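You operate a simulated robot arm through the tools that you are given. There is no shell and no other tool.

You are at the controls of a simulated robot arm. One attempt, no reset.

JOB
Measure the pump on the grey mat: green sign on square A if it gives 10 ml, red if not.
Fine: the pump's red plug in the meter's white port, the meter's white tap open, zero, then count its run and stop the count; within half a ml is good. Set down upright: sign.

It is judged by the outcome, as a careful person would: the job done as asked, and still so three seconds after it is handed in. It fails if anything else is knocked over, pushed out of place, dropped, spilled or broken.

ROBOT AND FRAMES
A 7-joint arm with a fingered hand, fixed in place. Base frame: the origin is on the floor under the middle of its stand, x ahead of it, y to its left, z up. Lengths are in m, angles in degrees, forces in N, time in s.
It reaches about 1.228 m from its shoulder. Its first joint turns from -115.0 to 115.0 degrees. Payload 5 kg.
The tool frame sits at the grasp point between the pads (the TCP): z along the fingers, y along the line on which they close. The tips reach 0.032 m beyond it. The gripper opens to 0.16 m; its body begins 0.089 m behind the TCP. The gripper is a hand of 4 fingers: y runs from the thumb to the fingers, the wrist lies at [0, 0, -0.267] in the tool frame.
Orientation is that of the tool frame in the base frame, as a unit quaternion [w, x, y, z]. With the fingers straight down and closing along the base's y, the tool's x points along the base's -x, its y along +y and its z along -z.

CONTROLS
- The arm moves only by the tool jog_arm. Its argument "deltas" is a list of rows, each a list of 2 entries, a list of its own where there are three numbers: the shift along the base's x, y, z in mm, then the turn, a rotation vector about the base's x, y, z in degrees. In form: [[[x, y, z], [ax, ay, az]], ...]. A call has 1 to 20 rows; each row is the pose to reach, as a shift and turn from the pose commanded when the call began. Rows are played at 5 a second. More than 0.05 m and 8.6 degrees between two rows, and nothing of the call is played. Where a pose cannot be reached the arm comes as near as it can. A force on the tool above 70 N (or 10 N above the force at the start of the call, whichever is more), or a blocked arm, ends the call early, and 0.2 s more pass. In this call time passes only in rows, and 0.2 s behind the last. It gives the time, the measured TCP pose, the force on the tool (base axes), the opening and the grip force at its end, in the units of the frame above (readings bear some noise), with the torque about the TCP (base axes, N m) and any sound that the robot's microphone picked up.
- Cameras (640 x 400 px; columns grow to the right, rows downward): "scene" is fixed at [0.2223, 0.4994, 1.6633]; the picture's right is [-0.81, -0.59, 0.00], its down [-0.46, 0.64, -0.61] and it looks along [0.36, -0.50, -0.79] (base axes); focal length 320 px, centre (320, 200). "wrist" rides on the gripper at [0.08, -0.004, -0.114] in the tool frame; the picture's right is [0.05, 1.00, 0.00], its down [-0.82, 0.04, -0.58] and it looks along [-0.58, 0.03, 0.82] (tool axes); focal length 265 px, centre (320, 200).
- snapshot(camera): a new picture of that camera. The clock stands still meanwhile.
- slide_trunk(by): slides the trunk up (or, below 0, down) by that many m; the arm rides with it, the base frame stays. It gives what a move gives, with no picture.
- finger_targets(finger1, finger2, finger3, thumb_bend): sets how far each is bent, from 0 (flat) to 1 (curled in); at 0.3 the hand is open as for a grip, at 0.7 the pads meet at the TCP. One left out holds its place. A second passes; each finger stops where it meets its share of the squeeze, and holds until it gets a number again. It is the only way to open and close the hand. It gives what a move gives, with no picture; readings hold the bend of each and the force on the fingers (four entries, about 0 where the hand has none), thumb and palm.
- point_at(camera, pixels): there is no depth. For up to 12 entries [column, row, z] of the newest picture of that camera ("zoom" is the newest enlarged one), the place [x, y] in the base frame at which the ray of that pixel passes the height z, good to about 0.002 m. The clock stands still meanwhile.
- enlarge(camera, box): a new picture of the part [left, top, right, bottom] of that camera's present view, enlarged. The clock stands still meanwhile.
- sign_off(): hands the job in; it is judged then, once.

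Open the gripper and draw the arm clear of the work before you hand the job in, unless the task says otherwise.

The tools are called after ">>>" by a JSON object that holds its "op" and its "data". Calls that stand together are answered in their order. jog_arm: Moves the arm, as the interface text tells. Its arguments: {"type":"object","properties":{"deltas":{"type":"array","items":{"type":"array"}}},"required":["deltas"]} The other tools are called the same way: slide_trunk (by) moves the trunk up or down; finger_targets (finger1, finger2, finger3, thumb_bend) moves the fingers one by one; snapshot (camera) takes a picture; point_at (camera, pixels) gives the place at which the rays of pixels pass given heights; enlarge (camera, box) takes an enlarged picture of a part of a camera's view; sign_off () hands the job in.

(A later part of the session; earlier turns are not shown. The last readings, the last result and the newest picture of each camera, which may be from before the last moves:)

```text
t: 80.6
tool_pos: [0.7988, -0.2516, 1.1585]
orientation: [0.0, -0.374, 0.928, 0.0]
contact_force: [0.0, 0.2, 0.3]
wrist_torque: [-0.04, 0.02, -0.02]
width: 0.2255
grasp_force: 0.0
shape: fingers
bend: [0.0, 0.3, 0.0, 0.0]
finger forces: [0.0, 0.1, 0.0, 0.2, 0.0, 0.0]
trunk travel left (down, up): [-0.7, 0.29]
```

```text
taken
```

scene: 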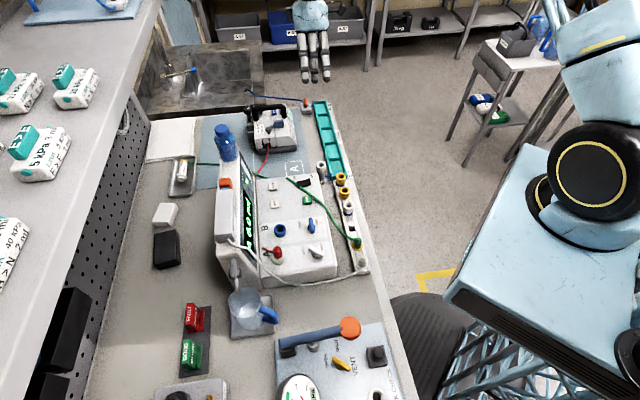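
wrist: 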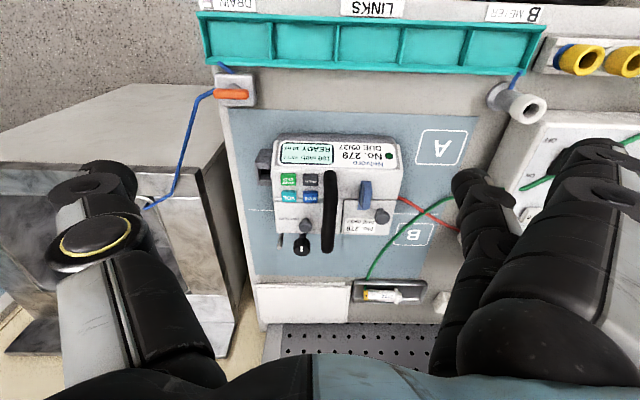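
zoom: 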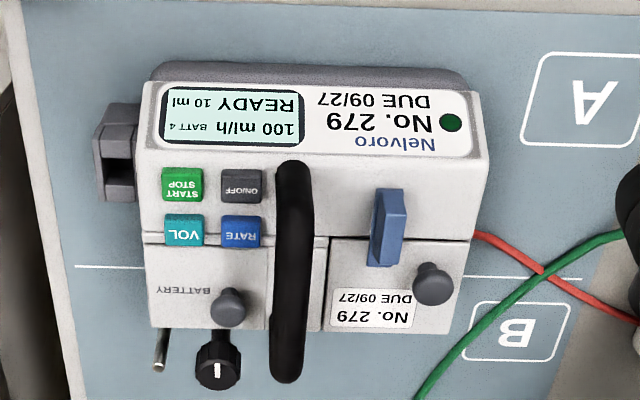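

I see the pump panel well: START/STOP (green) at zoom (183,185), with ON/OFF, VOL and RATE close by and the black handle at (293,270). I'll poke with the outer finger nearest the A side; first I find which one it is and where its tip lies.

>>> {"op": "finger_targets", "data": {"finger1": 0.5, "finger2": 0.0}}

>>> {"op": "snapshot", "data": {"camera": "wrist"}}

```text
t: 81.6
tool_pos: [0.7988, -0.2505, 1.1592]
orientation: [0.0, -0.373, 0.928, 0.0]
contact_force: [-0.2, 0.1, 0.5]
wrist_torque: [-0.01, 0.01, 0.04]
width: 0.1521
grasp_force: 0.0
shape: fingers
bend: [0.5, 0.0, 0.0, 0.0]
finger forces: [0.1, 0.0, 0.0, 0.0, 0.0, 0.1]
trunk travel left (down, up): [-0.7, 0.29]
```

```text
taken
```

wrist: 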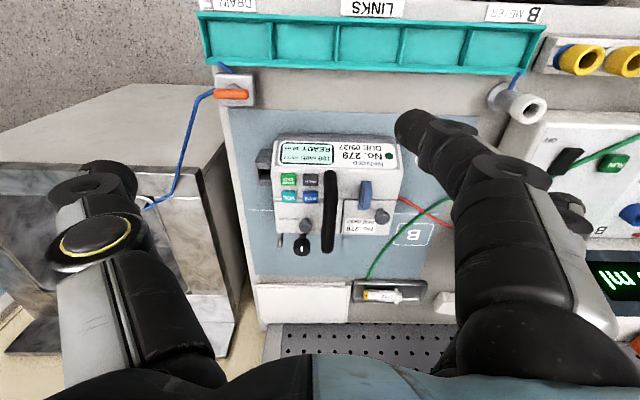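

Finger1 is the one on the camera side (+x). I zoom on its tip to measure its offset.

>>> {"op": "enlarge", "data": {"camera": "wrist", "box": [360, 80, 480, 180]}}

```text
4.00 times, centred on (420, 130) of wrist
```

zoom: 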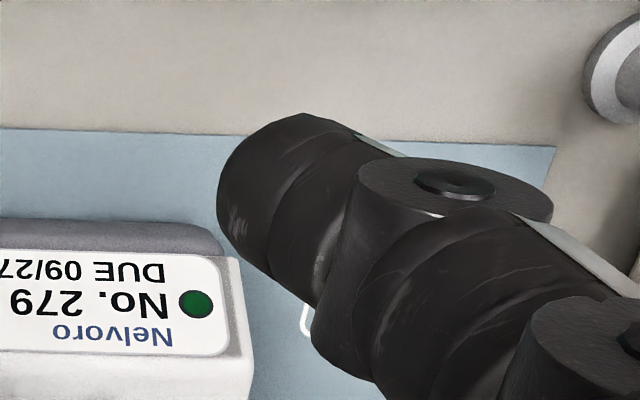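

Finger1's tip is at about x=+30, y=+50 mm from TCP. I curl fingers 2 and 3, then rotate to ψ=-46° and place finger1 above START (TCP ≈ (0.885,-0.263)).

>>> {"op": "finger_targets", "data": {"finger2": 1.0, "finger3": 1.0, "finger1": 0.5, "thumb_bend": 0.0}}

>>> {"op": "jog_arm", "data": {"deltas": [[[7, -1, 0], [0, 0, -7.5]], [[14, -2, 0], [0, 0, -15]], [[21, -3, 0], [0, 0, -22.5]], [[29, -4, 0], [0, 0, -30]], [[36, -5, 0], [0, 0, -37.5]], [[43, -6, 0], [0, 0, -45]], [[50, -7, 0], [0, 0, -52.5]], [[57, -8, 0], [0, 0, -60]], [[65, -9, 0], [0, 0, -67.5]], [[72, -10, 0], [0, 0, -75]], [[79, -11, 0], [0, 0, -82.5]], [[86, -12, 0], [0, 0, -90]]]}}

>>> {"op": "snapshot", "data": {"camera": "wrist"}}

>>> {"op": "enlarge", "data": {"camera": "scene", "box": [205, 0, 345, 170]}}

```text
t: 82.6
tool_pos: [0.7978, -0.2511, 1.1593]
orientation: [0.001, -0.374, 0.928, 0.0]
contact_force: [-0.1, 0.1, -0.6]
wrist_torque: [0.0, -0.01, -0.03]
width: 0.1517
grasp_force: 0.0
shape: fingers
bend: [0.5, 1.0, 1.0, 0.0]
finger forces: [0.1, 0.0, 0.1, 0.0, 0.0, 0.0]
trunk travel left (down, up): [-0.7, 0.29]
```

```text
t: 85.2
tool_pos: [0.8825, -0.2626, 1.1598]
orientation: [0.0, 0.393, 0.92, 0.0]
contact_force: [0.0, -0.4, -0.3]
wrist_torque: [-0.01, 0.03, -0.02]
width: 0.152
grasp_force: 0.1
shape: fingers
bend: [0.5, 1.0, 1.0, 0.0]
finger forces: [0.1, 0.1, 0.1, 0.0, 0.1, 0.0]
trunk travel left (down, up): [-0.7, 0.29]
```

```text
taken
```

wrist: 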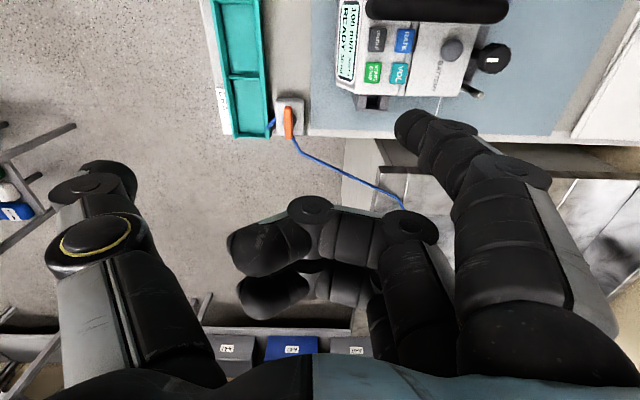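

```text
2.35 times, centred on (275, 85) of scene
```

zoom: 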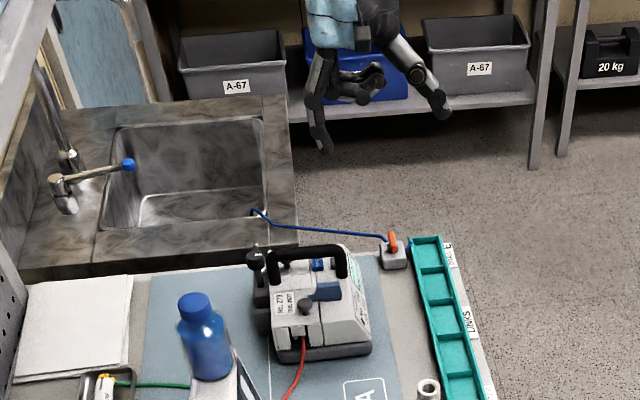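

START should appear at (368,73) if finger1 is directly above it; it appears near (372,72). I zoom for accuracy.

>>> {"op": "enlarge", "data": {"camera": "wrist", "box": [320, 10, 480, 150]}}

```text
2.86 times, centred on (400, 80) of wrist
```

zoom: 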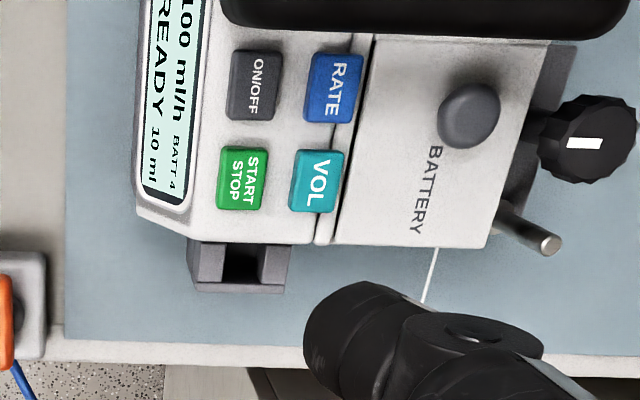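

START is 4–5 mm further in +y than the fingertip; I shift (3,3) mm and descend to just above the button.

>>> {"op": "jog_arm", "data": {"deltas": [[[3, 3, -40], [0, 0, 0]], [[3, 3, -80], [0, 0, 0]], [[3, 3, -115], [0, 0, 0]], [[3, 3, -135], [0, 0, 0]], [[3, 3, -145], [0, 0, 0]]]}}

>>> {"op": "snapshot", "data": {"camera": "wrist"}}

>>> {"op": "enlarge", "data": {"camera": "scene", "box": [225, 60, 325, 170]}}

```text
t: 86.4
tool_pos: [0.8841, -0.2601, 1.0162]
orientation: [0.0, 0.392, 0.92, 0.0]
contact_force: [0.7, 0.1, 0.6]
wrist_torque: [0.01, 0.02, 0.03]
width: 0.1518
grasp_force: 0.0
shape: fingers
bend: [0.5, 1.0, 1.0, 0.0]
finger forces: [0.0, 0.0, 0.0, 0.0, 0.1, 0.1]
trunk travel left (down, up): [-0.7, 0.29]
```

```text
taken
```

wrist: 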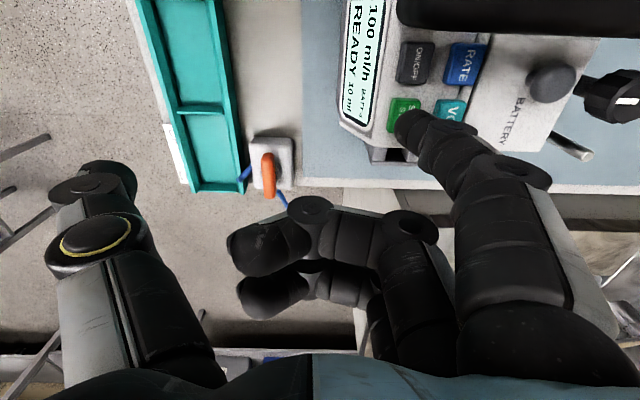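

```text
3.64 times, centred on (275, 115) of scene
```

zoom: 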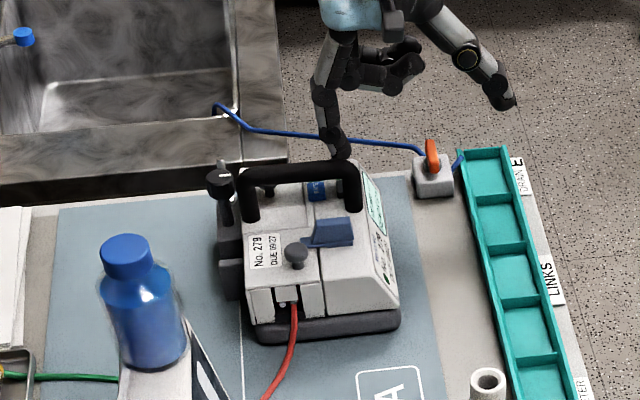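

>>> {"op": "enlarge", "data": {"camera": "wrist", "box": [340, 60, 500, 180]}}

```text
3.33 times, centred on (420, 120) of wrist
```

zoom: 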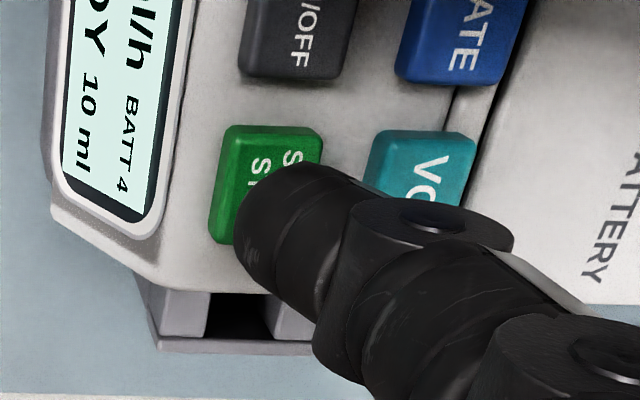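

The computed point under finger1 is zoom (263,186), START's centre (268,180): aligned to ~1 mm. I lower step by step.

>>> {"op": "jog_arm", "data": {"deltas": [[[0, 0, -4], [0, 0, 0]], [[0, 0, -8], [0, 0, 0]], [[0, 0, -11], [0, 0, 0]]]}}

>>> {"op": "jog_arm", "data": {"deltas": [[[0, 0, -1], [0, 0, 0]], [[0, 0, -2], [0, 0, 0]]]}}

>>> {"op": "enlarge", "data": {"camera": "wrist", "box": [340, 60, 500, 180]}}

```text
t: 87.2
tool_pos: [0.8853, -0.2603, 1.0046]
orientation: [0.0, 0.391, 0.92, -0.001]
contact_force: [0.8, -0.3, 3.4]
wrist_torque: [0.16, -0.1, -0.02]
width: 0.1518
grasp_force: 1.4
shape: fingers
bend: [0.5, 1.0, 1.0, 0.0]
finger forces: [2.5, 0.0, 0.1, 0.0, 0.0, 0.1]
trunk travel left (down, up): [-0.7, 0.29]
heard: click
```

```text
t: 87.8
tool_pos: [0.886, -0.2606, 1.0035]
orientation: [0.0, 0.392, 0.92, 0.0]
contact_force: [0.8, -0.9, 5.6]
wrist_torque: [0.3, -0.09, -0.03]
width: 0.1518
grasp_force: 3.0
shape: fingers
bend: [0.5, 1.0, 1.0, 0.0]
finger forces: [5.7, 0.0, 0.1, 0.0, 0.0, 0.0]
trunk travel left (down, up): [-0.7, 0.29]
```

```text
3.33 times, centred on (420, 120) of wrist
```

zoom: 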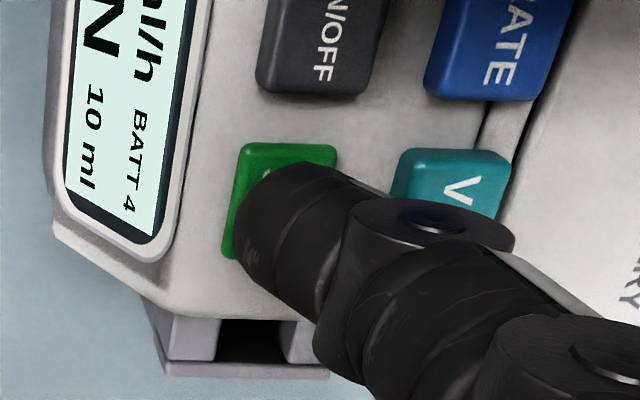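

Click heard and the pump's display changed ("…N"). I lift off straight up and look.

>>> {"op": "jog_arm", "data": {"deltas": [[[0, 0, 15], [0, 0, 0]], [[0, 0, 45], [0, 0, 0]], [[0, 0, 90], [0, 0, 0]], [[0, 0, 130], [0, 0, 0]], [[0, 0, 160], [0, 0, 0]]]}}

>>> {"op": "enlarge", "data": {"camera": "wrist", "box": [320, 10, 480, 150]}}

>>> {"op": "enlarge", "data": {"camera": "scene", "box": [215, 150, 315, 260]}}

```text
t: 89.0
tool_pos: [0.8862, -0.2618, 1.1611]
orientation: [0.0, 0.392, 0.92, 0.0]
contact_force: [-0.3, 0.2, 0.6]
wrist_torque: [0.01, -0.05, 0.0]
width: 0.1515
grasp_force: 0.0
shape: fingers
bend: [0.5, 1.0, 1.0, 0.0]
finger forces: [0.0, 0.1, 0.0, 0.0, 0.1, 0.0]
trunk travel left (down, up): [-0.7, 0.29]
```

```text
2.86 times, centred on (400, 80) of wrist
```

zoom: 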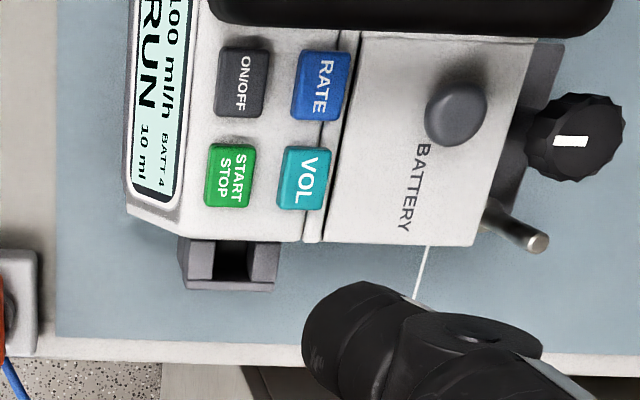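

```text
3.64 times, centred on (265, 205) of scene
```

zoom: 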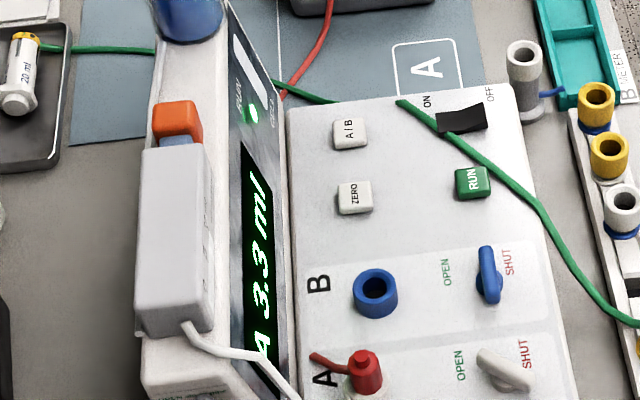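

The pump runs and the meter counts (3.3 ml after ~2 s), so the tap is open. Meanwhile I travel back toward the meter's RUN button with the same hand shape.

>>> {"op": "jog_arm", "data": {"deltas": [[[-33, 28, 0], [0, 0, 0]], [[-66, 56, 0], [0, 0, 0]], [[-99, 85, 0], [0, 0, 0]], [[-132, 113, 0], [0, 0, 0]], [[-165, 141, 0], [0, 0, 0]], [[-198, 169, 0], [0, 0, 0]], [[-231, 197, 0], [0, 0, 0]], [[-264, 226, 0], [0, 0, 0]], [[-297, 254, 0], [0, 0, 0]], [[-329, 282, 0], [0, 0, 0]]]}}

>>> {"op": "snapshot", "data": {"camera": "wrist"}}

>>> {"op": "enlarge", "data": {"camera": "scene", "box": [215, 90, 345, 260]}}

```text
t: 91.2
tool_pos: [0.5566, 0.0219, 1.1609]
orientation: [0.001, 0.392, 0.92, 0.0]
contact_force: [-0.1, 0.6, 1.0]
wrist_torque: [0.0, 0.0, 0.01]
width: 0.1514
grasp_force: 0.0
shape: fingers
bend: [0.5, 1.0, 1.0, 0.0]
finger forces: [0.0, 0.1, 0.0, 0.1, 0.0, 0.1]
trunk travel left (down, up): [-0.7, 0.29]
```

```text
taken
```

wrist: 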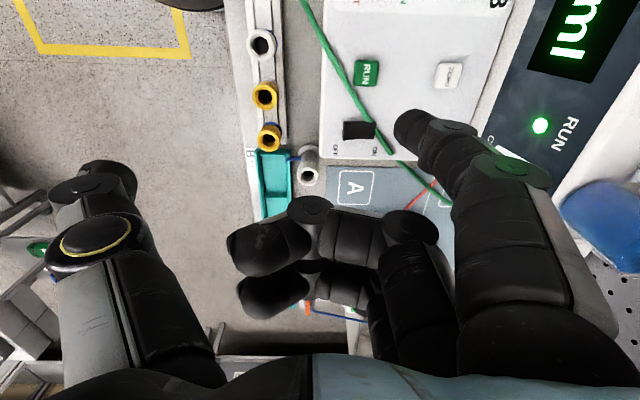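

```text
2.35 times, centred on (280, 175) of scene
```

zoom: 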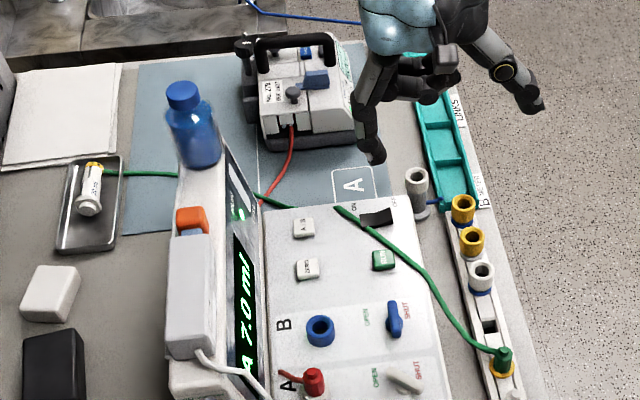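

Meter at 7.0 ml and counting; RUN appears at (367,73), exactly where finger1 points. I descend to hover above RUN while waiting.

>>> {"op": "jog_arm", "data": {"deltas": [[[0, 0, -40], [0, 0, 0]], [[0, 0, -80], [0, 0, 0]], [[0, 0, -115], [0, 0, 0]], [[0, 0, -135], [0, 0, 0]], [[0, 0, -141], [0, 0, 0]], [[0, 0, -141], [0, 0, 0]], [[0, 0, -141], [0, 0, 0]]]}}

>>> {"op": "enlarge", "data": {"camera": "scene", "box": [215, 90, 345, 260]}}

>>> {"op": "enlarge", "data": {"camera": "wrist", "box": [320, 60, 480, 180]}}

```text
t: 92.8
tool_pos: [0.5568, 0.0213, 1.02]
orientation: [0.001, 0.392, 0.92, 0.001]
contact_force: [0.4, 0.4, -0.1]
wrist_torque: [0.01, 0.0, -0.01]
width: 0.1517
grasp_force: 0.0
shape: fingers
bend: [0.5, 1.0, 1.0, 0.0]
finger forces: [0.0, 0.0, 0.0, 0.0, 0.0, 0.1]
trunk travel left (down, up): [-0.7, 0.29]
```

```text
2.35 times, centred on (280, 175) of scene
```

zoom: 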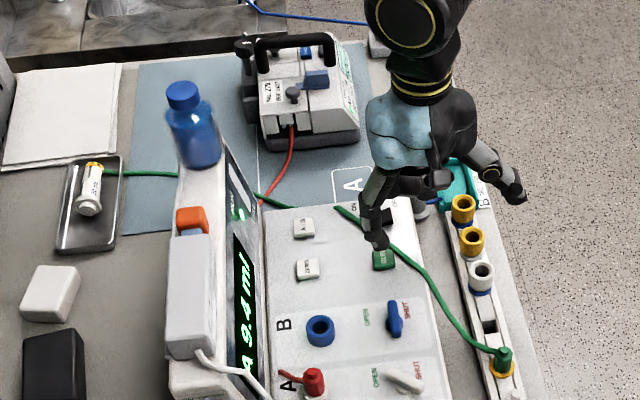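

```text
3.33 times, centred on (400, 120) of wrist
```

zoom: 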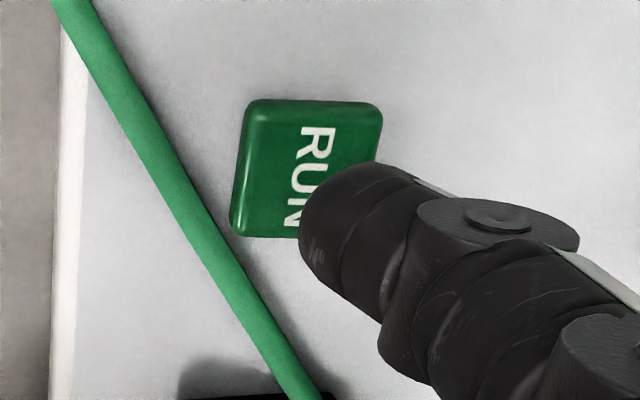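

Meter reads about 9.4 ml at t=92.8. I wait a second at a time to see where it stops.

>>> {"op": "jog_arm", "data": {"deltas": [[[0, 0, 0], [0, 0, 0]], [[0, 0, 0], [0, 0, 0]], [[0, 0, 0], [0, 0, 0]], [[0, 0, 0], [0, 0, 0]]]}}

>>> {"op": "enlarge", "data": {"camera": "scene", "box": [225, 150, 295, 260]}}

```text
t: 93.8
tool_pos: [0.5579, 0.0201, 1.0197]
orientation: [0.0, 0.391, 0.92, 0.0]
contact_force: [-0.5, -0.5, -0.4]
wrist_torque: [0.0, -0.03, 0.0]
width: 0.1517
grasp_force: 0.1
shape: fingers
bend: [0.5, 1.0, 1.0, 0.0]
finger forces: [0.0, 0.0, 0.0, 0.0, 0.1, 0.0]
trunk travel left (down, up): [-0.7, 0.29]
```

```text
3.64 times, centred on (260, 205) of scene
```

zoom: 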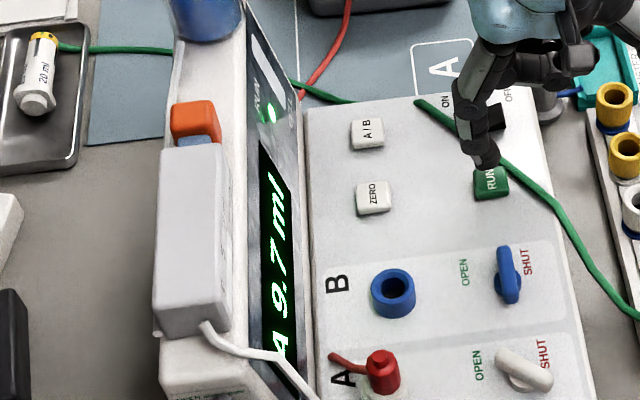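

9.7 ml at t=93.8. I wait another 2 s to see if it is stable.

>>> {"op": "jog_arm", "data": {"deltas": [[[0, 0, 0], [0, 0, 0]], [[0, 0, 0], [0, 0, 0]], [[0, 0, 0], [0, 0, 0]], [[0, 0, 0], [0, 0, 0]], [[0, 0, 0], [0, 0, 0]], [[0, 0, 0], [0, 0, 0]], [[0, 0, 0], [0, 0, 0]], [[0, 0, 0], [0, 0, 0]], [[0, 0, 0], [0, 0, 0]]]}}

>>> {"op": "enlarge", "data": {"camera": "scene", "box": [235, 170, 285, 260]}}

>>> {"op": "enlarge", "data": {"camera": "scene", "box": [240, 95, 310, 165]}}

```text
t: 95.8
tool_pos: [0.5564, 0.0227, 1.0206]
orientation: [-0.001, 0.391, 0.92, 0.0]
contact_force: [0.0, -0.3, -0.3]
wrist_torque: [-0.05, 0.02, -0.02]
width: 0.1515
grasp_force: 0.0
shape: fingers
bend: [0.5, 1.0, 1.0, 0.0]
finger forces: [0.1, 0.0, 0.1, 0.1, 0.1, 0.0]
trunk travel left (down, up): [-0.7, 0.29]
```

```text
4.44 times, centred on (260, 215) of scene
```

zoom: 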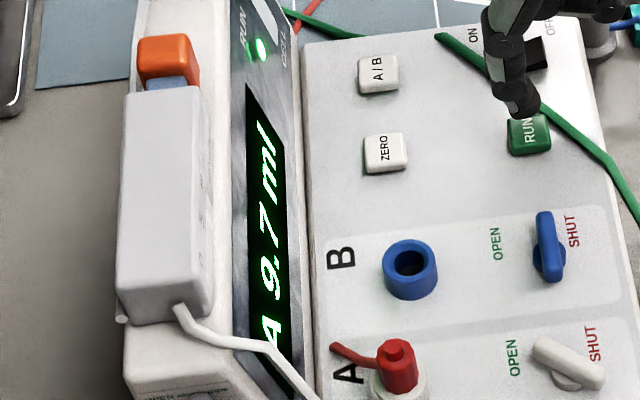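

```text
5.71 times, centred on (275, 130) of scene
```

zoom: 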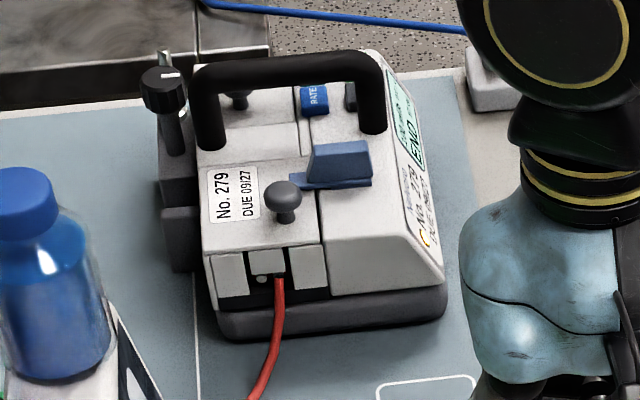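

The meter holds at 9.7 ml and the pump shows END. Now I press RUN to stop the count.

>>> {"op": "jog_arm", "data": {"deltas": [[[0, 0, -6], [0, 0, 0]], [[0, 0, -12], [0, 0, 0]], [[0, 0, -16], [0, 0, 0]]]}}

>>> {"op": "jog_arm", "data": {"deltas": [[[0, 0, -1], [0, 0, 0]], [[0, 0, -2], [0, 0, 0]]]}}

>>> {"op": "enlarge", "data": {"camera": "scene", "box": [235, 160, 315, 250]}}

```text
t: 96.6
tool_pos: [0.5566, 0.0217, 1.0044]
orientation: [0.0, 0.391, 0.92, -0.001]
contact_force: [0.6, -0.4, 0.1]
wrist_torque: [0.02, -0.02, -0.02]
width: 0.1516
grasp_force: 0.0
shape: fingers
bend: [0.5, 1.0, 1.0, 0.0]
finger forces: [0.1, 0.0, 0.1, 0.1, 0.0, 0.0]
trunk travel left (down, up): [-0.7, 0.29]
```

```text
t: 97.2
tool_pos: [0.5565, 0.0214, 1.0025]
orientation: [0.0, 0.392, 0.92, 0.0]
contact_force: [0.5, 0.5, 0.2]
wrist_torque: [0.02, 0.02, 0.02]
width: 0.1517
grasp_force: 0.4
shape: fingers
bend: [0.5, 1.0, 1.0, 0.0]
finger forces: [0.1, 0.0, 0.0, 0.1, 0.0, 0.0]
trunk travel left (down, up): [-0.7, 0.29]
```

```text
4.44 times, centred on (275, 205) of scene
```

zoom: 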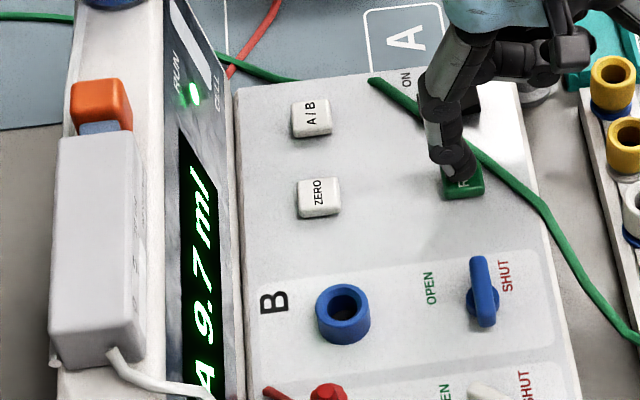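

>>> {"op": "jog_arm", "data": {"deltas": [[[0, 0, -1], [0, 0, 0]], [[0, 0, -2], [0, 0, 0]]]}}

>>> {"op": "enlarge", "data": {"camera": "scene", "box": [235, 160, 315, 250]}}

```text
t: 97.8
tool_pos: [0.5558, 0.021, 1.0]
orientation: [0.0, 0.39, 0.921, -0.001]
contact_force: [-0.3, 0.6, 0.5]
wrist_torque: [0.06, 0.0, 0.02]
width: 0.1512
grasp_force: 0.8
shape: fingers
bend: [0.5, 1.0, 1.0, 0.0]
finger forces: [0.9, 0.0, 0.0, 0.0, 0.0, 0.1]
trunk travel left (down, up): [-0.7, 0.29]
```

```text
4.44 times, centred on (275, 205) of scene
```

zoom: 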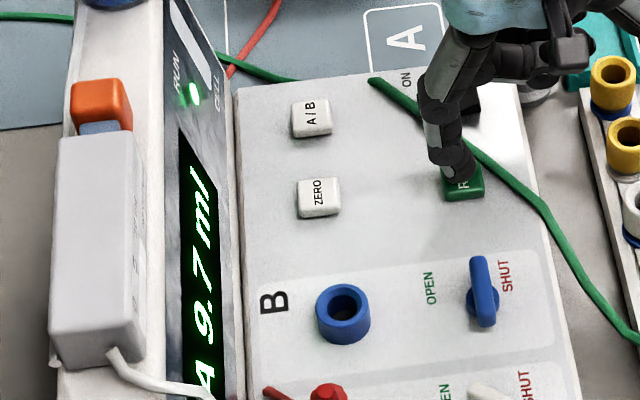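

Contact at 0.9 N, no click yet. One more millimetre or two.

>>> {"op": "jog_arm", "data": {"deltas": [[[0, 0, -1], [0, 0, 0]], [[0, 0, -2], [0, 0, 0]]]}}

>>> {"op": "enlarge", "data": {"camera": "scene", "box": [235, 160, 315, 250]}}

```text
t: 98.4
tool_pos: [0.5564, 0.021, 1.0002]
orientation: [-0.001, 0.391, 0.92, 0.0]
contact_force: [-0.3, -1.8, 2.2]
wrist_torque: [0.07, -0.01, -0.01]
width: 0.151
grasp_force: 1.2
shape: fingers
bend: [0.5, 1.0, 1.0, 0.0]
finger forces: [1.7, 0.1, 0.0, 0.1, 0.0, 0.0]
trunk travel left (down, up): [-0.7, 0.29]
heard: click
```

```text
4.44 times, centred on (275, 205) of scene
```

zoom: 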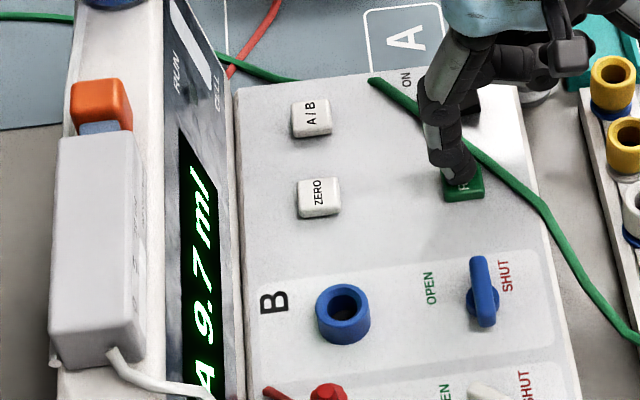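

Click heard, RUN LED is off, and the count is held at 9.7 ml — within half a ml of 10, so the green GOOD sign. I lift and head for the signs at scene (190,352).

>>> {"op": "jog_arm", "data": {"deltas": [[[0, 0, 30], [0, 0, 0]], [[0, 0, 75], [0, 0, 0]], [[0, 0, 120], [0, 0, 0]], [[0, 0, 165], [0, 0, 0]], [[0, 0, 200], [0, 0, 0]]]}}

>>> {"op": "enlarge", "data": {"camera": "scene", "box": [160, 290, 240, 390]}}

>>> {"op": "enlarge", "data": {"camera": "scene", "box": [170, 330, 220, 380]}}

>>> {"op": "snapshot", "data": {"camera": "wrist"}}

```text
t: 99.6
tool_pos: [0.5548, 0.0212, 1.1991]
orientation: [0.0, 0.391, 0.92, 0.0]
contact_force: [-0.2, -1.1, 0.7]
wrist_torque: [0.0, 0.01, 0.0]
width: 0.1517
grasp_force: 0.0
shape: fingers
bend: [0.5, 1.0, 1.0, 0.0]
finger forces: [0.0, 0.0, 0.1, 0.0, 0.1, 0.0]
trunk travel left (down, up): [-0.7, 0.29]
```

```text
4.00 times, centred on (200, 340) of scene
```

zoom: 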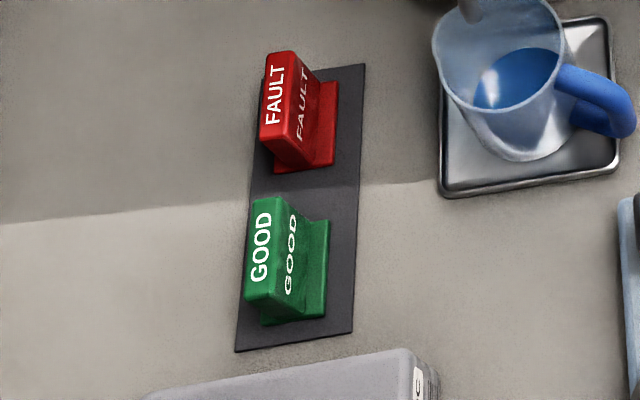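

```text
8.00 times, centred on (195, 355) of scene
```

zoom: 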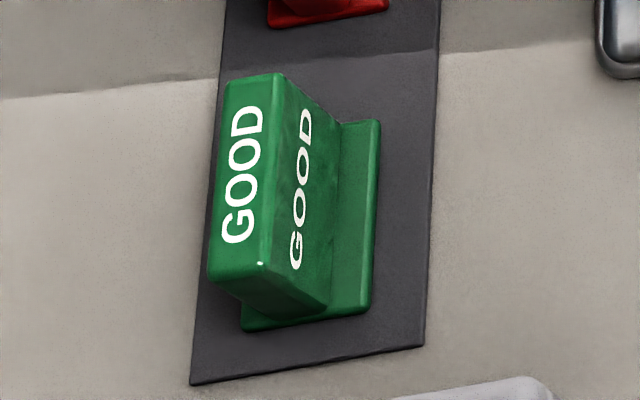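

```text
taken
```

wrist: 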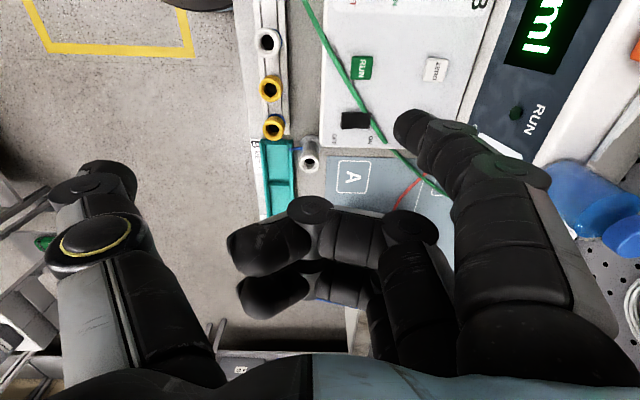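

I plan the pick: the GOOD sign is an inverted T with its plate along the row at about [0.54,0.53]. An overhead shelf is near there, so I first open the hand flat and raise the camera to z≈1.5 looking toward the back to locate that shelf.

>>> {"op": "finger_targets", "data": {"finger1": 0.0, "finger2": 0.0, "finger3": 0.0, "thumb_bend": 0.0}}

>>> {"op": "jog_arm", "data": {"deltas": [[[-14, 23, 25], [0, 0, 7.5]], [[-29, 46, 50], [0, 0, 15]], [[-43, 69, 75], [0, 0, 22.5]], [[-58, 92, 100], [0, 0, 30]], [[-72, 115, 125], [0, 0, 37.5]], [[-87, 139, 150], [0, 0, 45]], [[-101, 162, 175], [0, 0, 52.5]], [[-116, 185, 200], [0, 0, 60]], [[-130, 208, 225], [0, 0, 67.5]], [[-145, 232, 250], [0, 0, 75]], [[-160, 255, 275], [0, 0, 82.5]], [[-175, 279, 300], [0, 0, 90]]]}}

>>> {"op": "snapshot", "data": {"camera": "wrist"}}

>>> {"op": "snapshot", "data": {"camera": "scene"}}

```text
t: 100.6
tool_pos: [0.5562, 0.0221, 1.1988]
orientation: [0.0, 0.392, 0.92, 0.0]
contact_force: [0.4, 0.1, 0.1]
wrist_torque: [0.03, -0.02, 0.01]
width: 0.2253
grasp_force: 0.0
shape: fingers
bend: [0.0, 0.0, 0.0, 0.0]
finger forces: [0.0, 0.0, 0.0, 0.0, 0.0, 0.0]
trunk travel left (down, up): [-0.7, 0.29]
```

```text
t: 103.2
tool_pos: [0.3821, 0.3013, 1.4992]
orientation: [0.0, -0.374, 0.927, 0.0]
contact_force: [-0.1, 1.1, -0.1]
wrist_torque: [0.0, -0.01, 0.02]
width: 0.2253
grasp_force: 0.1
shape: fingers
bend: [0.0, 0.0, 0.0, 0.0]
finger forces: [0.0, 0.0, 0.1, 0.0, 0.1, 0.1]
trunk travel left (down, up): [-0.7, 0.29]
```

```text
taken
```

wrist: 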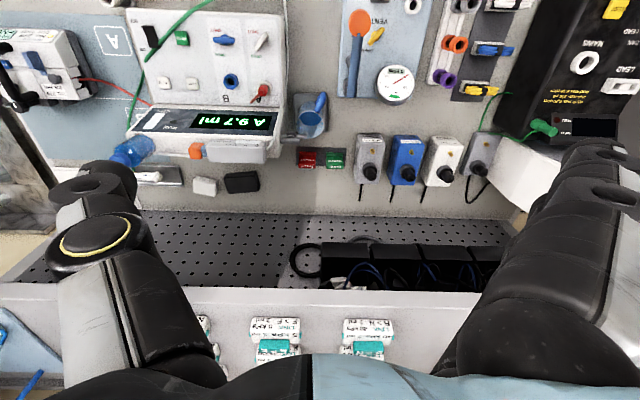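

```text
taken
```

scene: 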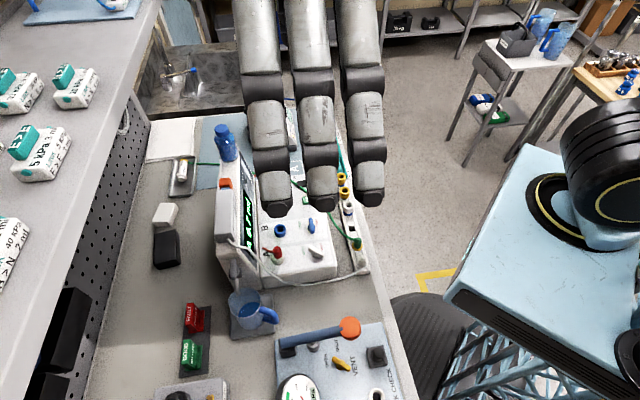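

The shelf's front edge comes out at z≈1.38, just overhanging the sign position, so I'll tilt the hand for the pick. I zoom in to locate the GOOD sign precisely.

>>> {"op": "enlarge", "data": {"camera": "wrist", "box": [280, 120, 380, 200]}}

>>> {"op": "enlarge", "data": {"camera": "scene", "box": [160, 290, 240, 390]}}

>>> {"op": "enlarge", "data": {"camera": "wrist", "box": [120, 80, 300, 180]}}

```text
5.00 times, centred on (330, 160) of wrist
```

zoom: 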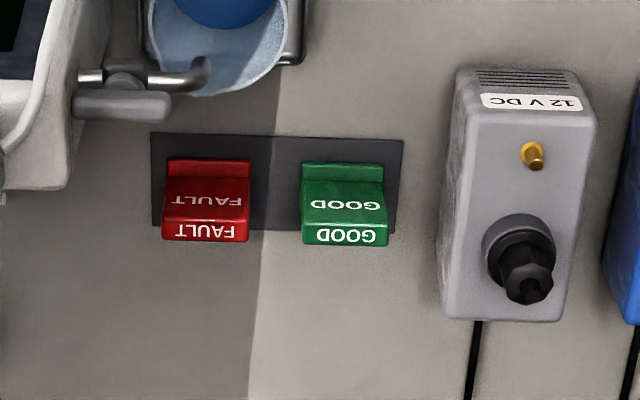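

```text
4.00 times, centred on (200, 340) of scene
```

zoom: 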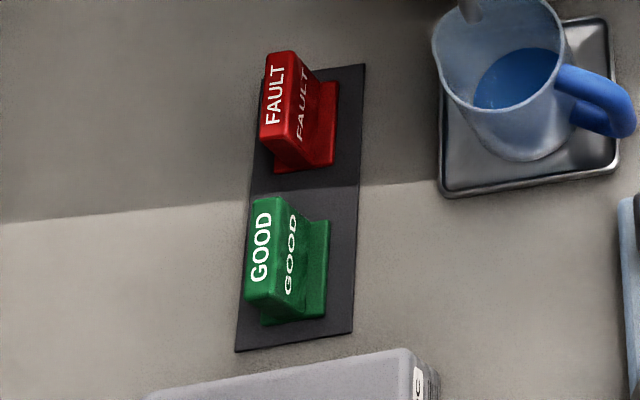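

```text
3.56 times, centred on (210, 130) of wrist
```

zoom: 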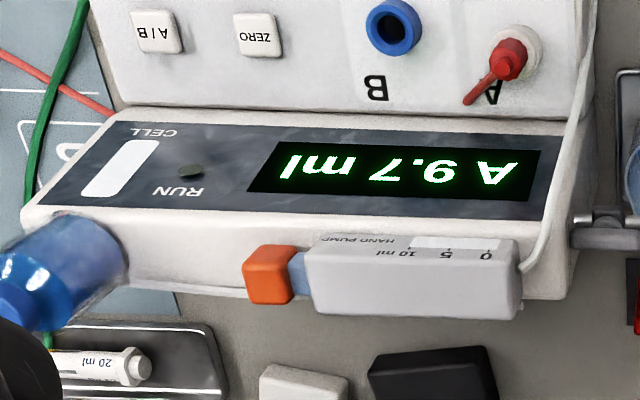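

Reading confirmed close up: "A 9.7 ml", RUN off. To keep the forearm away from the shelf I lower the trunk 0.25 m (hand goes from z 1.50 to 1.25, nothing beneath that high).

>>> {"op": "slide_trunk", "data": {"by": -0.25}}

>>> {"op": "snapshot", "data": {"camera": "scene"}}

```text
t: 105.8
tool_pos: [0.3854, 0.3013, 1.2491]
orientation: [0.001, -0.374, 0.927, 0.0]
contact_force: [0.5, -0.1, 0.8]
wrist_torque: [0.0, 0.03, 0.01]
width: 0.2254
grasp_force: 0.1
shape: fingers
bend: [0.0, 0.0, 0.0, 0.0]
finger forces: [0.1, 0.0, 0.0, 0.1, 0.1, 0.0]
trunk travel left (down, up): [-0.45, 0.54]
```

```text
taken
```

scene: 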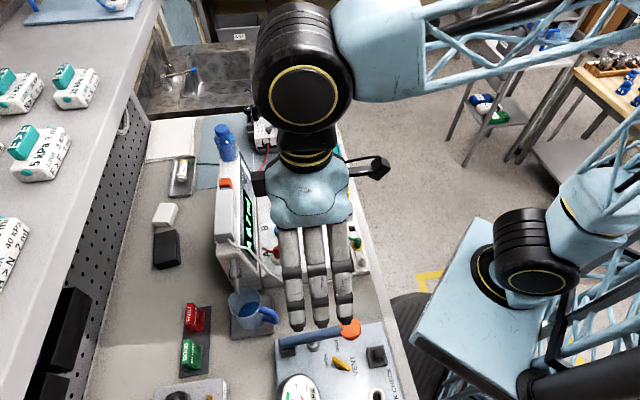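

The forearm now runs nearly level toward the robot, well below the shelf's reach. I set the fingers to half-open and swing to above the GOOD sign with ψ≈-48.5°.

>>> {"op": "finger_targets", "data": {"finger1": 0.2, "finger2": 0.3, "finger3": 0.2, "thumb_bend": 0.3}}

>>> {"op": "jog_arm", "data": {"deltas": [[[13, 19, -4], [0, 0, -7.7]], [[26, 39, -8], [0, 0, -15.4]], [[39, 58, -12], [0, 0, -23.1]], [[52, 77, -16], [0, 0, -30.8]], [[65, 97, -20], [0, 0, -38.5]], [[78, 116, -24], [0, 0, -46.2]], [[91, 135, -28], [0, 0, -53.9]], [[104, 155, -32], [0, 0, -61.6]], [[117, 174, -36], [0, 0, -69.3]], [[130, 193, -40], [0, 0, -77]], [[143, 213, -45], [0, 0, -84.8]], [[156, 232, -50], [0, 0, -92.5]]]}}

>>> {"op": "snapshot", "data": {"camera": "wrist"}}

>>> {"op": "snapshot", "data": {"camera": "scene"}}

```text
t: 106.8
tool_pos: [0.3848, 0.3006, 1.2485]
orientation: [0.0, -0.373, 0.928, 0.0]
contact_force: [-0.6, 0.1, 0.5]
wrist_torque: [-0.03, 0.0, -0.01]
width: 0.1844
grasp_force: 0.2
shape: fingers
bend: [0.2, 0.3, 0.2, 0.3]
finger forces: [0.1, 0.0, 0.0, 0.0, 0.0, 0.0]
trunk travel left (down, up): [-0.45, 0.54]
```

```text
t: 109.0
tool_pos: [0.504, 0.4843, 1.2108]
orientation: [-0.001, 0.287, 0.958, -0.005]
contact_force: [-49.9, -56.9, -5.7]
wrist_torque: [10.62, -9.42, -0.12]
width: 0.184
grasp_force: 0.1
shape: fingers
bend: [0.2, 0.3, 0.2, 0.3]
finger forces: [0.0, 0.1, 0.1, 0.0, 0.0, 0.0]
trunk travel left (down, up): [-0.45, 0.54]
stopped in row 11: the force on the tool passed its limit at 109 N (the readings are from after the stop); the commanded pose is now the measured one
```

```text
taken
```

wrist: 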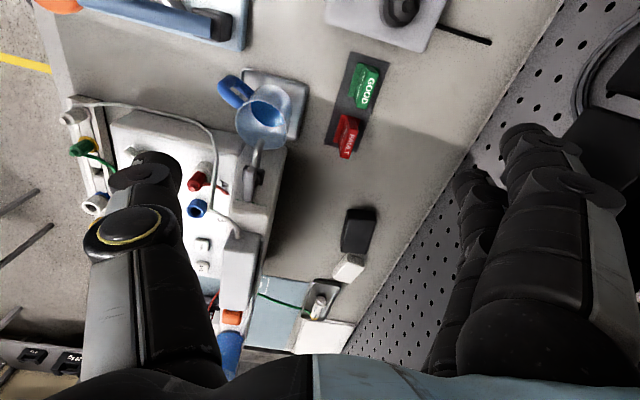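

```text
taken
```

scene: 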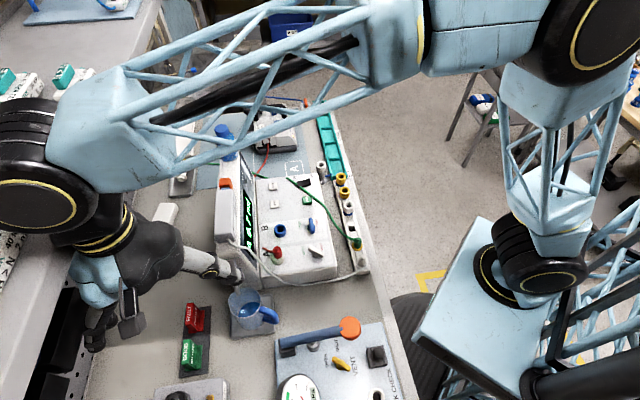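

The wrist struck the shelf edge (force pointing to the aisle). I back straight off toward the aisle right away and check that nothing moved.

>>> {"op": "jog_arm", "data": {"deltas": [[[-15, -14, 0], [0, 0, 0]], [[-36, -35, 0], [0, 0, 0]], [[-65, -63, 0], [0, 0, 0]], [[-93, -91, 0], [0, 0, 0]], [[-122, -118, 0], [0, 0, 0]]]}}

>>> {"op": "snapshot", "data": {"camera": "scene"}}

>>> {"op": "snapshot", "data": {"camera": "wrist"}}

```text
t: 110.2
tool_pos: [0.3882, 0.3718, 1.2071]
orientation: [-0.002, 0.286, 0.958, -0.005]
contact_force: [0.0, -1.0, 0.5]
wrist_torque: [-0.03, 0.02, 0.0]
width: 0.1837
grasp_force: 0.0
shape: fingers
bend: [0.2, 0.3, 0.2, 0.3]
finger forces: [0.1, 0.0, 0.0, 0.0, 0.1, 0.1]
trunk travel left (down, up): [-0.45, 0.54]
```

```text
taken
```

scene: 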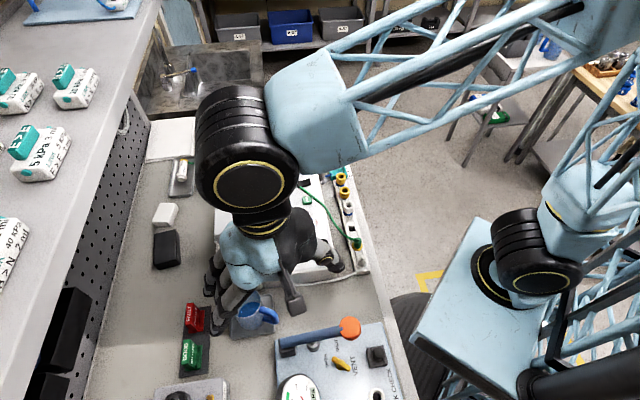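

```text
taken
```

wrist: 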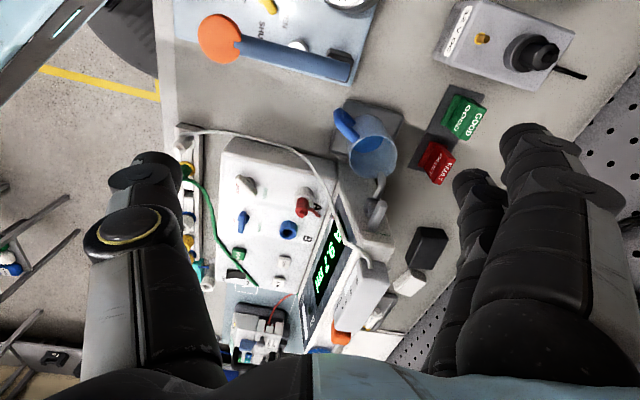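

Nothing appears displaced on the shelf (boxes at (20,90), (75,88), (40,150), (10,243) as before). The hand must come in low, under the shelf. I raise the hand, then lower the trunk another 0.15 m to flatten the forearm, and finish the yaw here.

>>> {"op": "jog_arm", "data": {"deltas": [[[0, 0, 40], [0, 0, -5]], [[0, 0, 80], [0, 0, -10]], [[0, 0, 120], [0, 0, -15]], [[0, 0, 150], [0, 0, -15.3]]]}}

>>> {"op": "slide_trunk", "data": {"by": -0.15}}

>>> {"op": "snapshot", "data": {"camera": "scene"}}

>>> {"op": "snapshot", "data": {"camera": "wrist"}}

```text
t: 111.2
tool_pos: [0.3841, 0.3728, 1.355]
orientation: [-0.004, 0.41, 0.912, -0.006]
contact_force: [-0.1, -0.1, 0.4]
wrist_torque: [0.0, -0.04, -0.03]
width: 0.1839
grasp_force: 0.0
shape: fingers
bend: [0.2, 0.3, 0.2, 0.3]
finger forces: [0.1, 0.0, 0.0, 0.0, 0.0, 0.1]
trunk travel left (down, up): [-0.45, 0.54]
```

```text
t: 113.0
tool_pos: [0.3839, 0.3745, 1.2062]
orientation: [-0.004, 0.411, 0.912, -0.006]
contact_force: [0.1, 0.2, 0.4]
wrist_torque: [0.01, 0.03, -0.02]
width: 0.1838
grasp_force: 0.1
shape: fingers
bend: [0.2, 0.3, 0.2, 0.3]
finger forces: [0.0, 0.1, 0.1, 0.0, 0.1, 0.0]
trunk travel left (down, up): [-0.3, 0.69]
```

```text
taken
```

scene: 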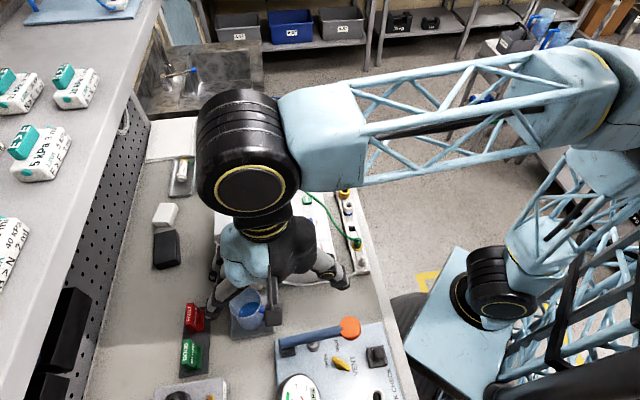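

```text
taken
```

wrist: 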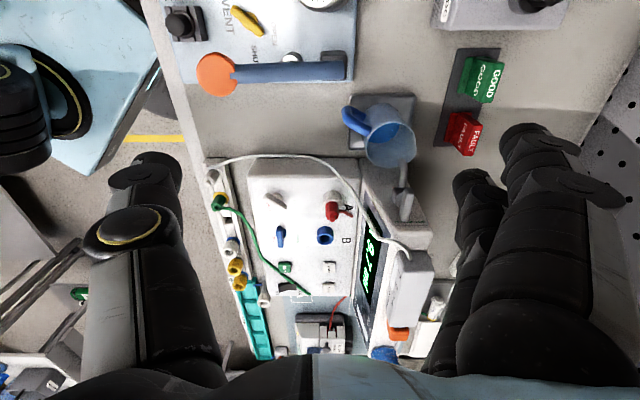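

The forearm is now low and level. I zoom in on the signs from here to refine their position before moving in low.

>>> {"op": "enlarge", "data": {"camera": "wrist", "box": [420, 30, 540, 170]}}

>>> {"op": "enlarge", "data": {"camera": "wrist", "box": [330, 40, 450, 240]}}

```text
2.86 times, centred on (480, 100) of wrist
```

zoom: 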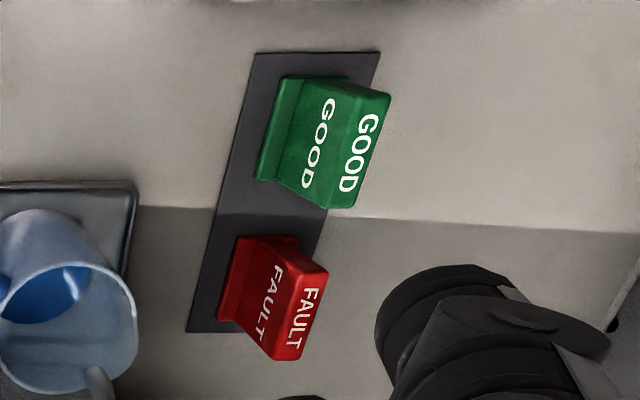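

```text
2.00 times, centred on (390, 140) of wrist
```

zoom: 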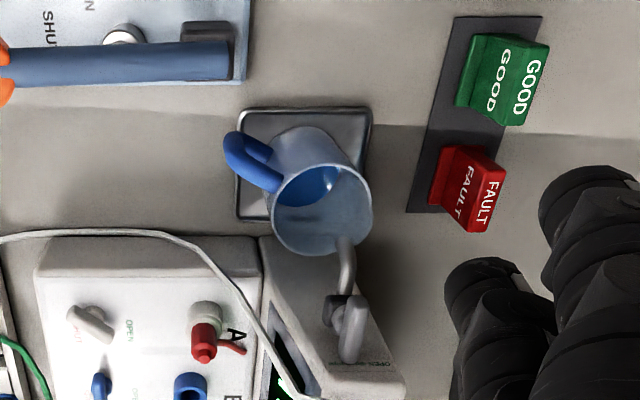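

Sign estimate stays at about [0.540,0.533], top z≈0.947. I first move at height to in front of the shelf edge (p≈0.62), correcting the small residual tilt, and shape the hand: outer fingers curled, thumb and middle finger at 0.6.

>>> {"op": "jog_arm", "data": {"deltas": [[[15, 24, 0], [0.45, -0.7, 0]], [[31, 48, 0], [0.45, -0.7, 0]], [[46.6, 72.8, 0], [0.45, -0.7, 0]]]}}

>>> {"op": "finger_targets", "data": {"finger1": 1.0, "finger3": 1.0, "finger2": 0.58, "thumb_bend": 0.58}}

>>> {"op": "snapshot", "data": {"camera": "scene"}}

```text
t: 113.8
tool_pos: [0.4324, 0.4507, 1.2064]
orientation: [0.001, 0.411, 0.912, 0.001]
contact_force: [-0.9, 0.6, -1.0]
wrist_torque: [0.0, 0.01, -0.01]
width: 0.1836
grasp_force: 0.2
shape: fingers
bend: [0.2, 0.3, 0.2, 0.3]
finger forces: [0.0, 0.1, 0.0, 0.0, 0.1, 0.0]
trunk travel left (down, up): [-0.3, 0.69]
```

```text
t: 114.8
tool_pos: [0.4314, 0.4491, 1.2065]
orientation: [0.002, 0.41, 0.912, 0.0]
contact_force: [-0.1, -0.2, -0.1]
wrist_torque: [0.02, -0.01, -0.01]
width: 0.0573
grasp_force: 0.0
shape: fingers
bend: [1.0, 0.57, 1.0, 0.57]
finger forces: [0.0, 0.0, 0.0, 0.0, 0.1, 0.1]
trunk travel left (down, up): [-0.3, 0.69]
```

```text
taken
```

scene: 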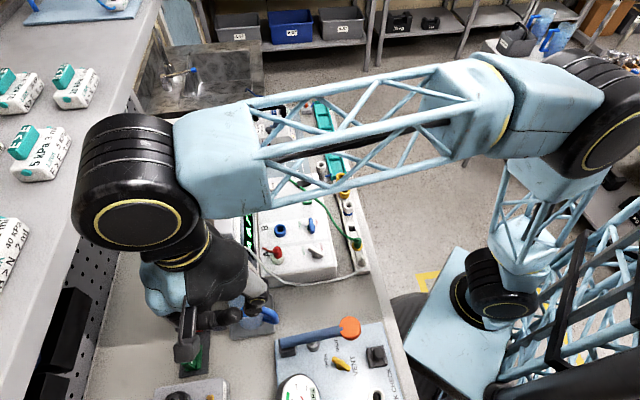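

The hand is compact and in front of the shelf edge. I descend here to z≈0.992 in steps.

>>> {"op": "jog_arm", "data": {"deltas": [[[0, 0, -40], [0, 0, 0]], [[0, 0, -80], [0, 0, 0]], [[0, 0, -120], [0, 0, 0]], [[0, 0, -160], [0, 0, 0]], [[0, 0, -195], [0, 0, 0]], [[0, 0, -213], [0, 0, 0]]]}}

>>> {"op": "snapshot", "data": {"camera": "scene"}}

>>> {"op": "snapshot", "data": {"camera": "wrist"}}

```text
t: 116.2
tool_pos: [0.4297, 0.4488, 0.9944]
orientation: [0.002, 0.411, 0.912, 0.0]
contact_force: [0.8, 1.3, -0.1]
wrist_torque: [0.03, -0.02, -0.03]
width: 0.0569
grasp_force: 0.6
shape: fingers
bend: [1.0, 0.57, 1.0, 0.57]
finger forces: [0.1, 0.0, 0.0, 0.0, 1.1, 0.0]
trunk travel left (down, up): [-0.3, 0.69]
```

```text
taken
```

scene: 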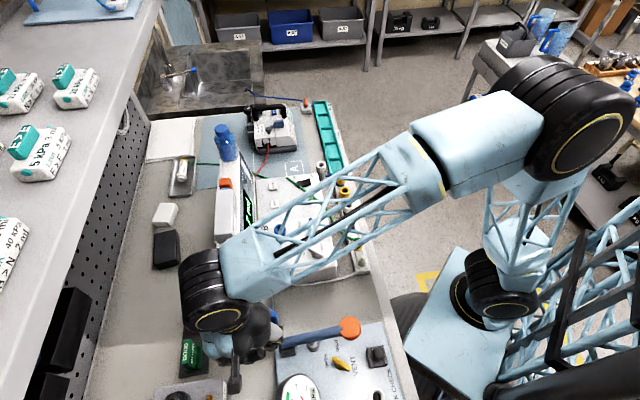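

```text
taken
```

wrist: 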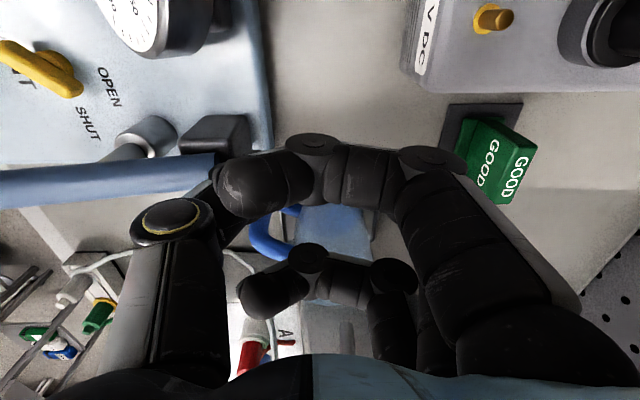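

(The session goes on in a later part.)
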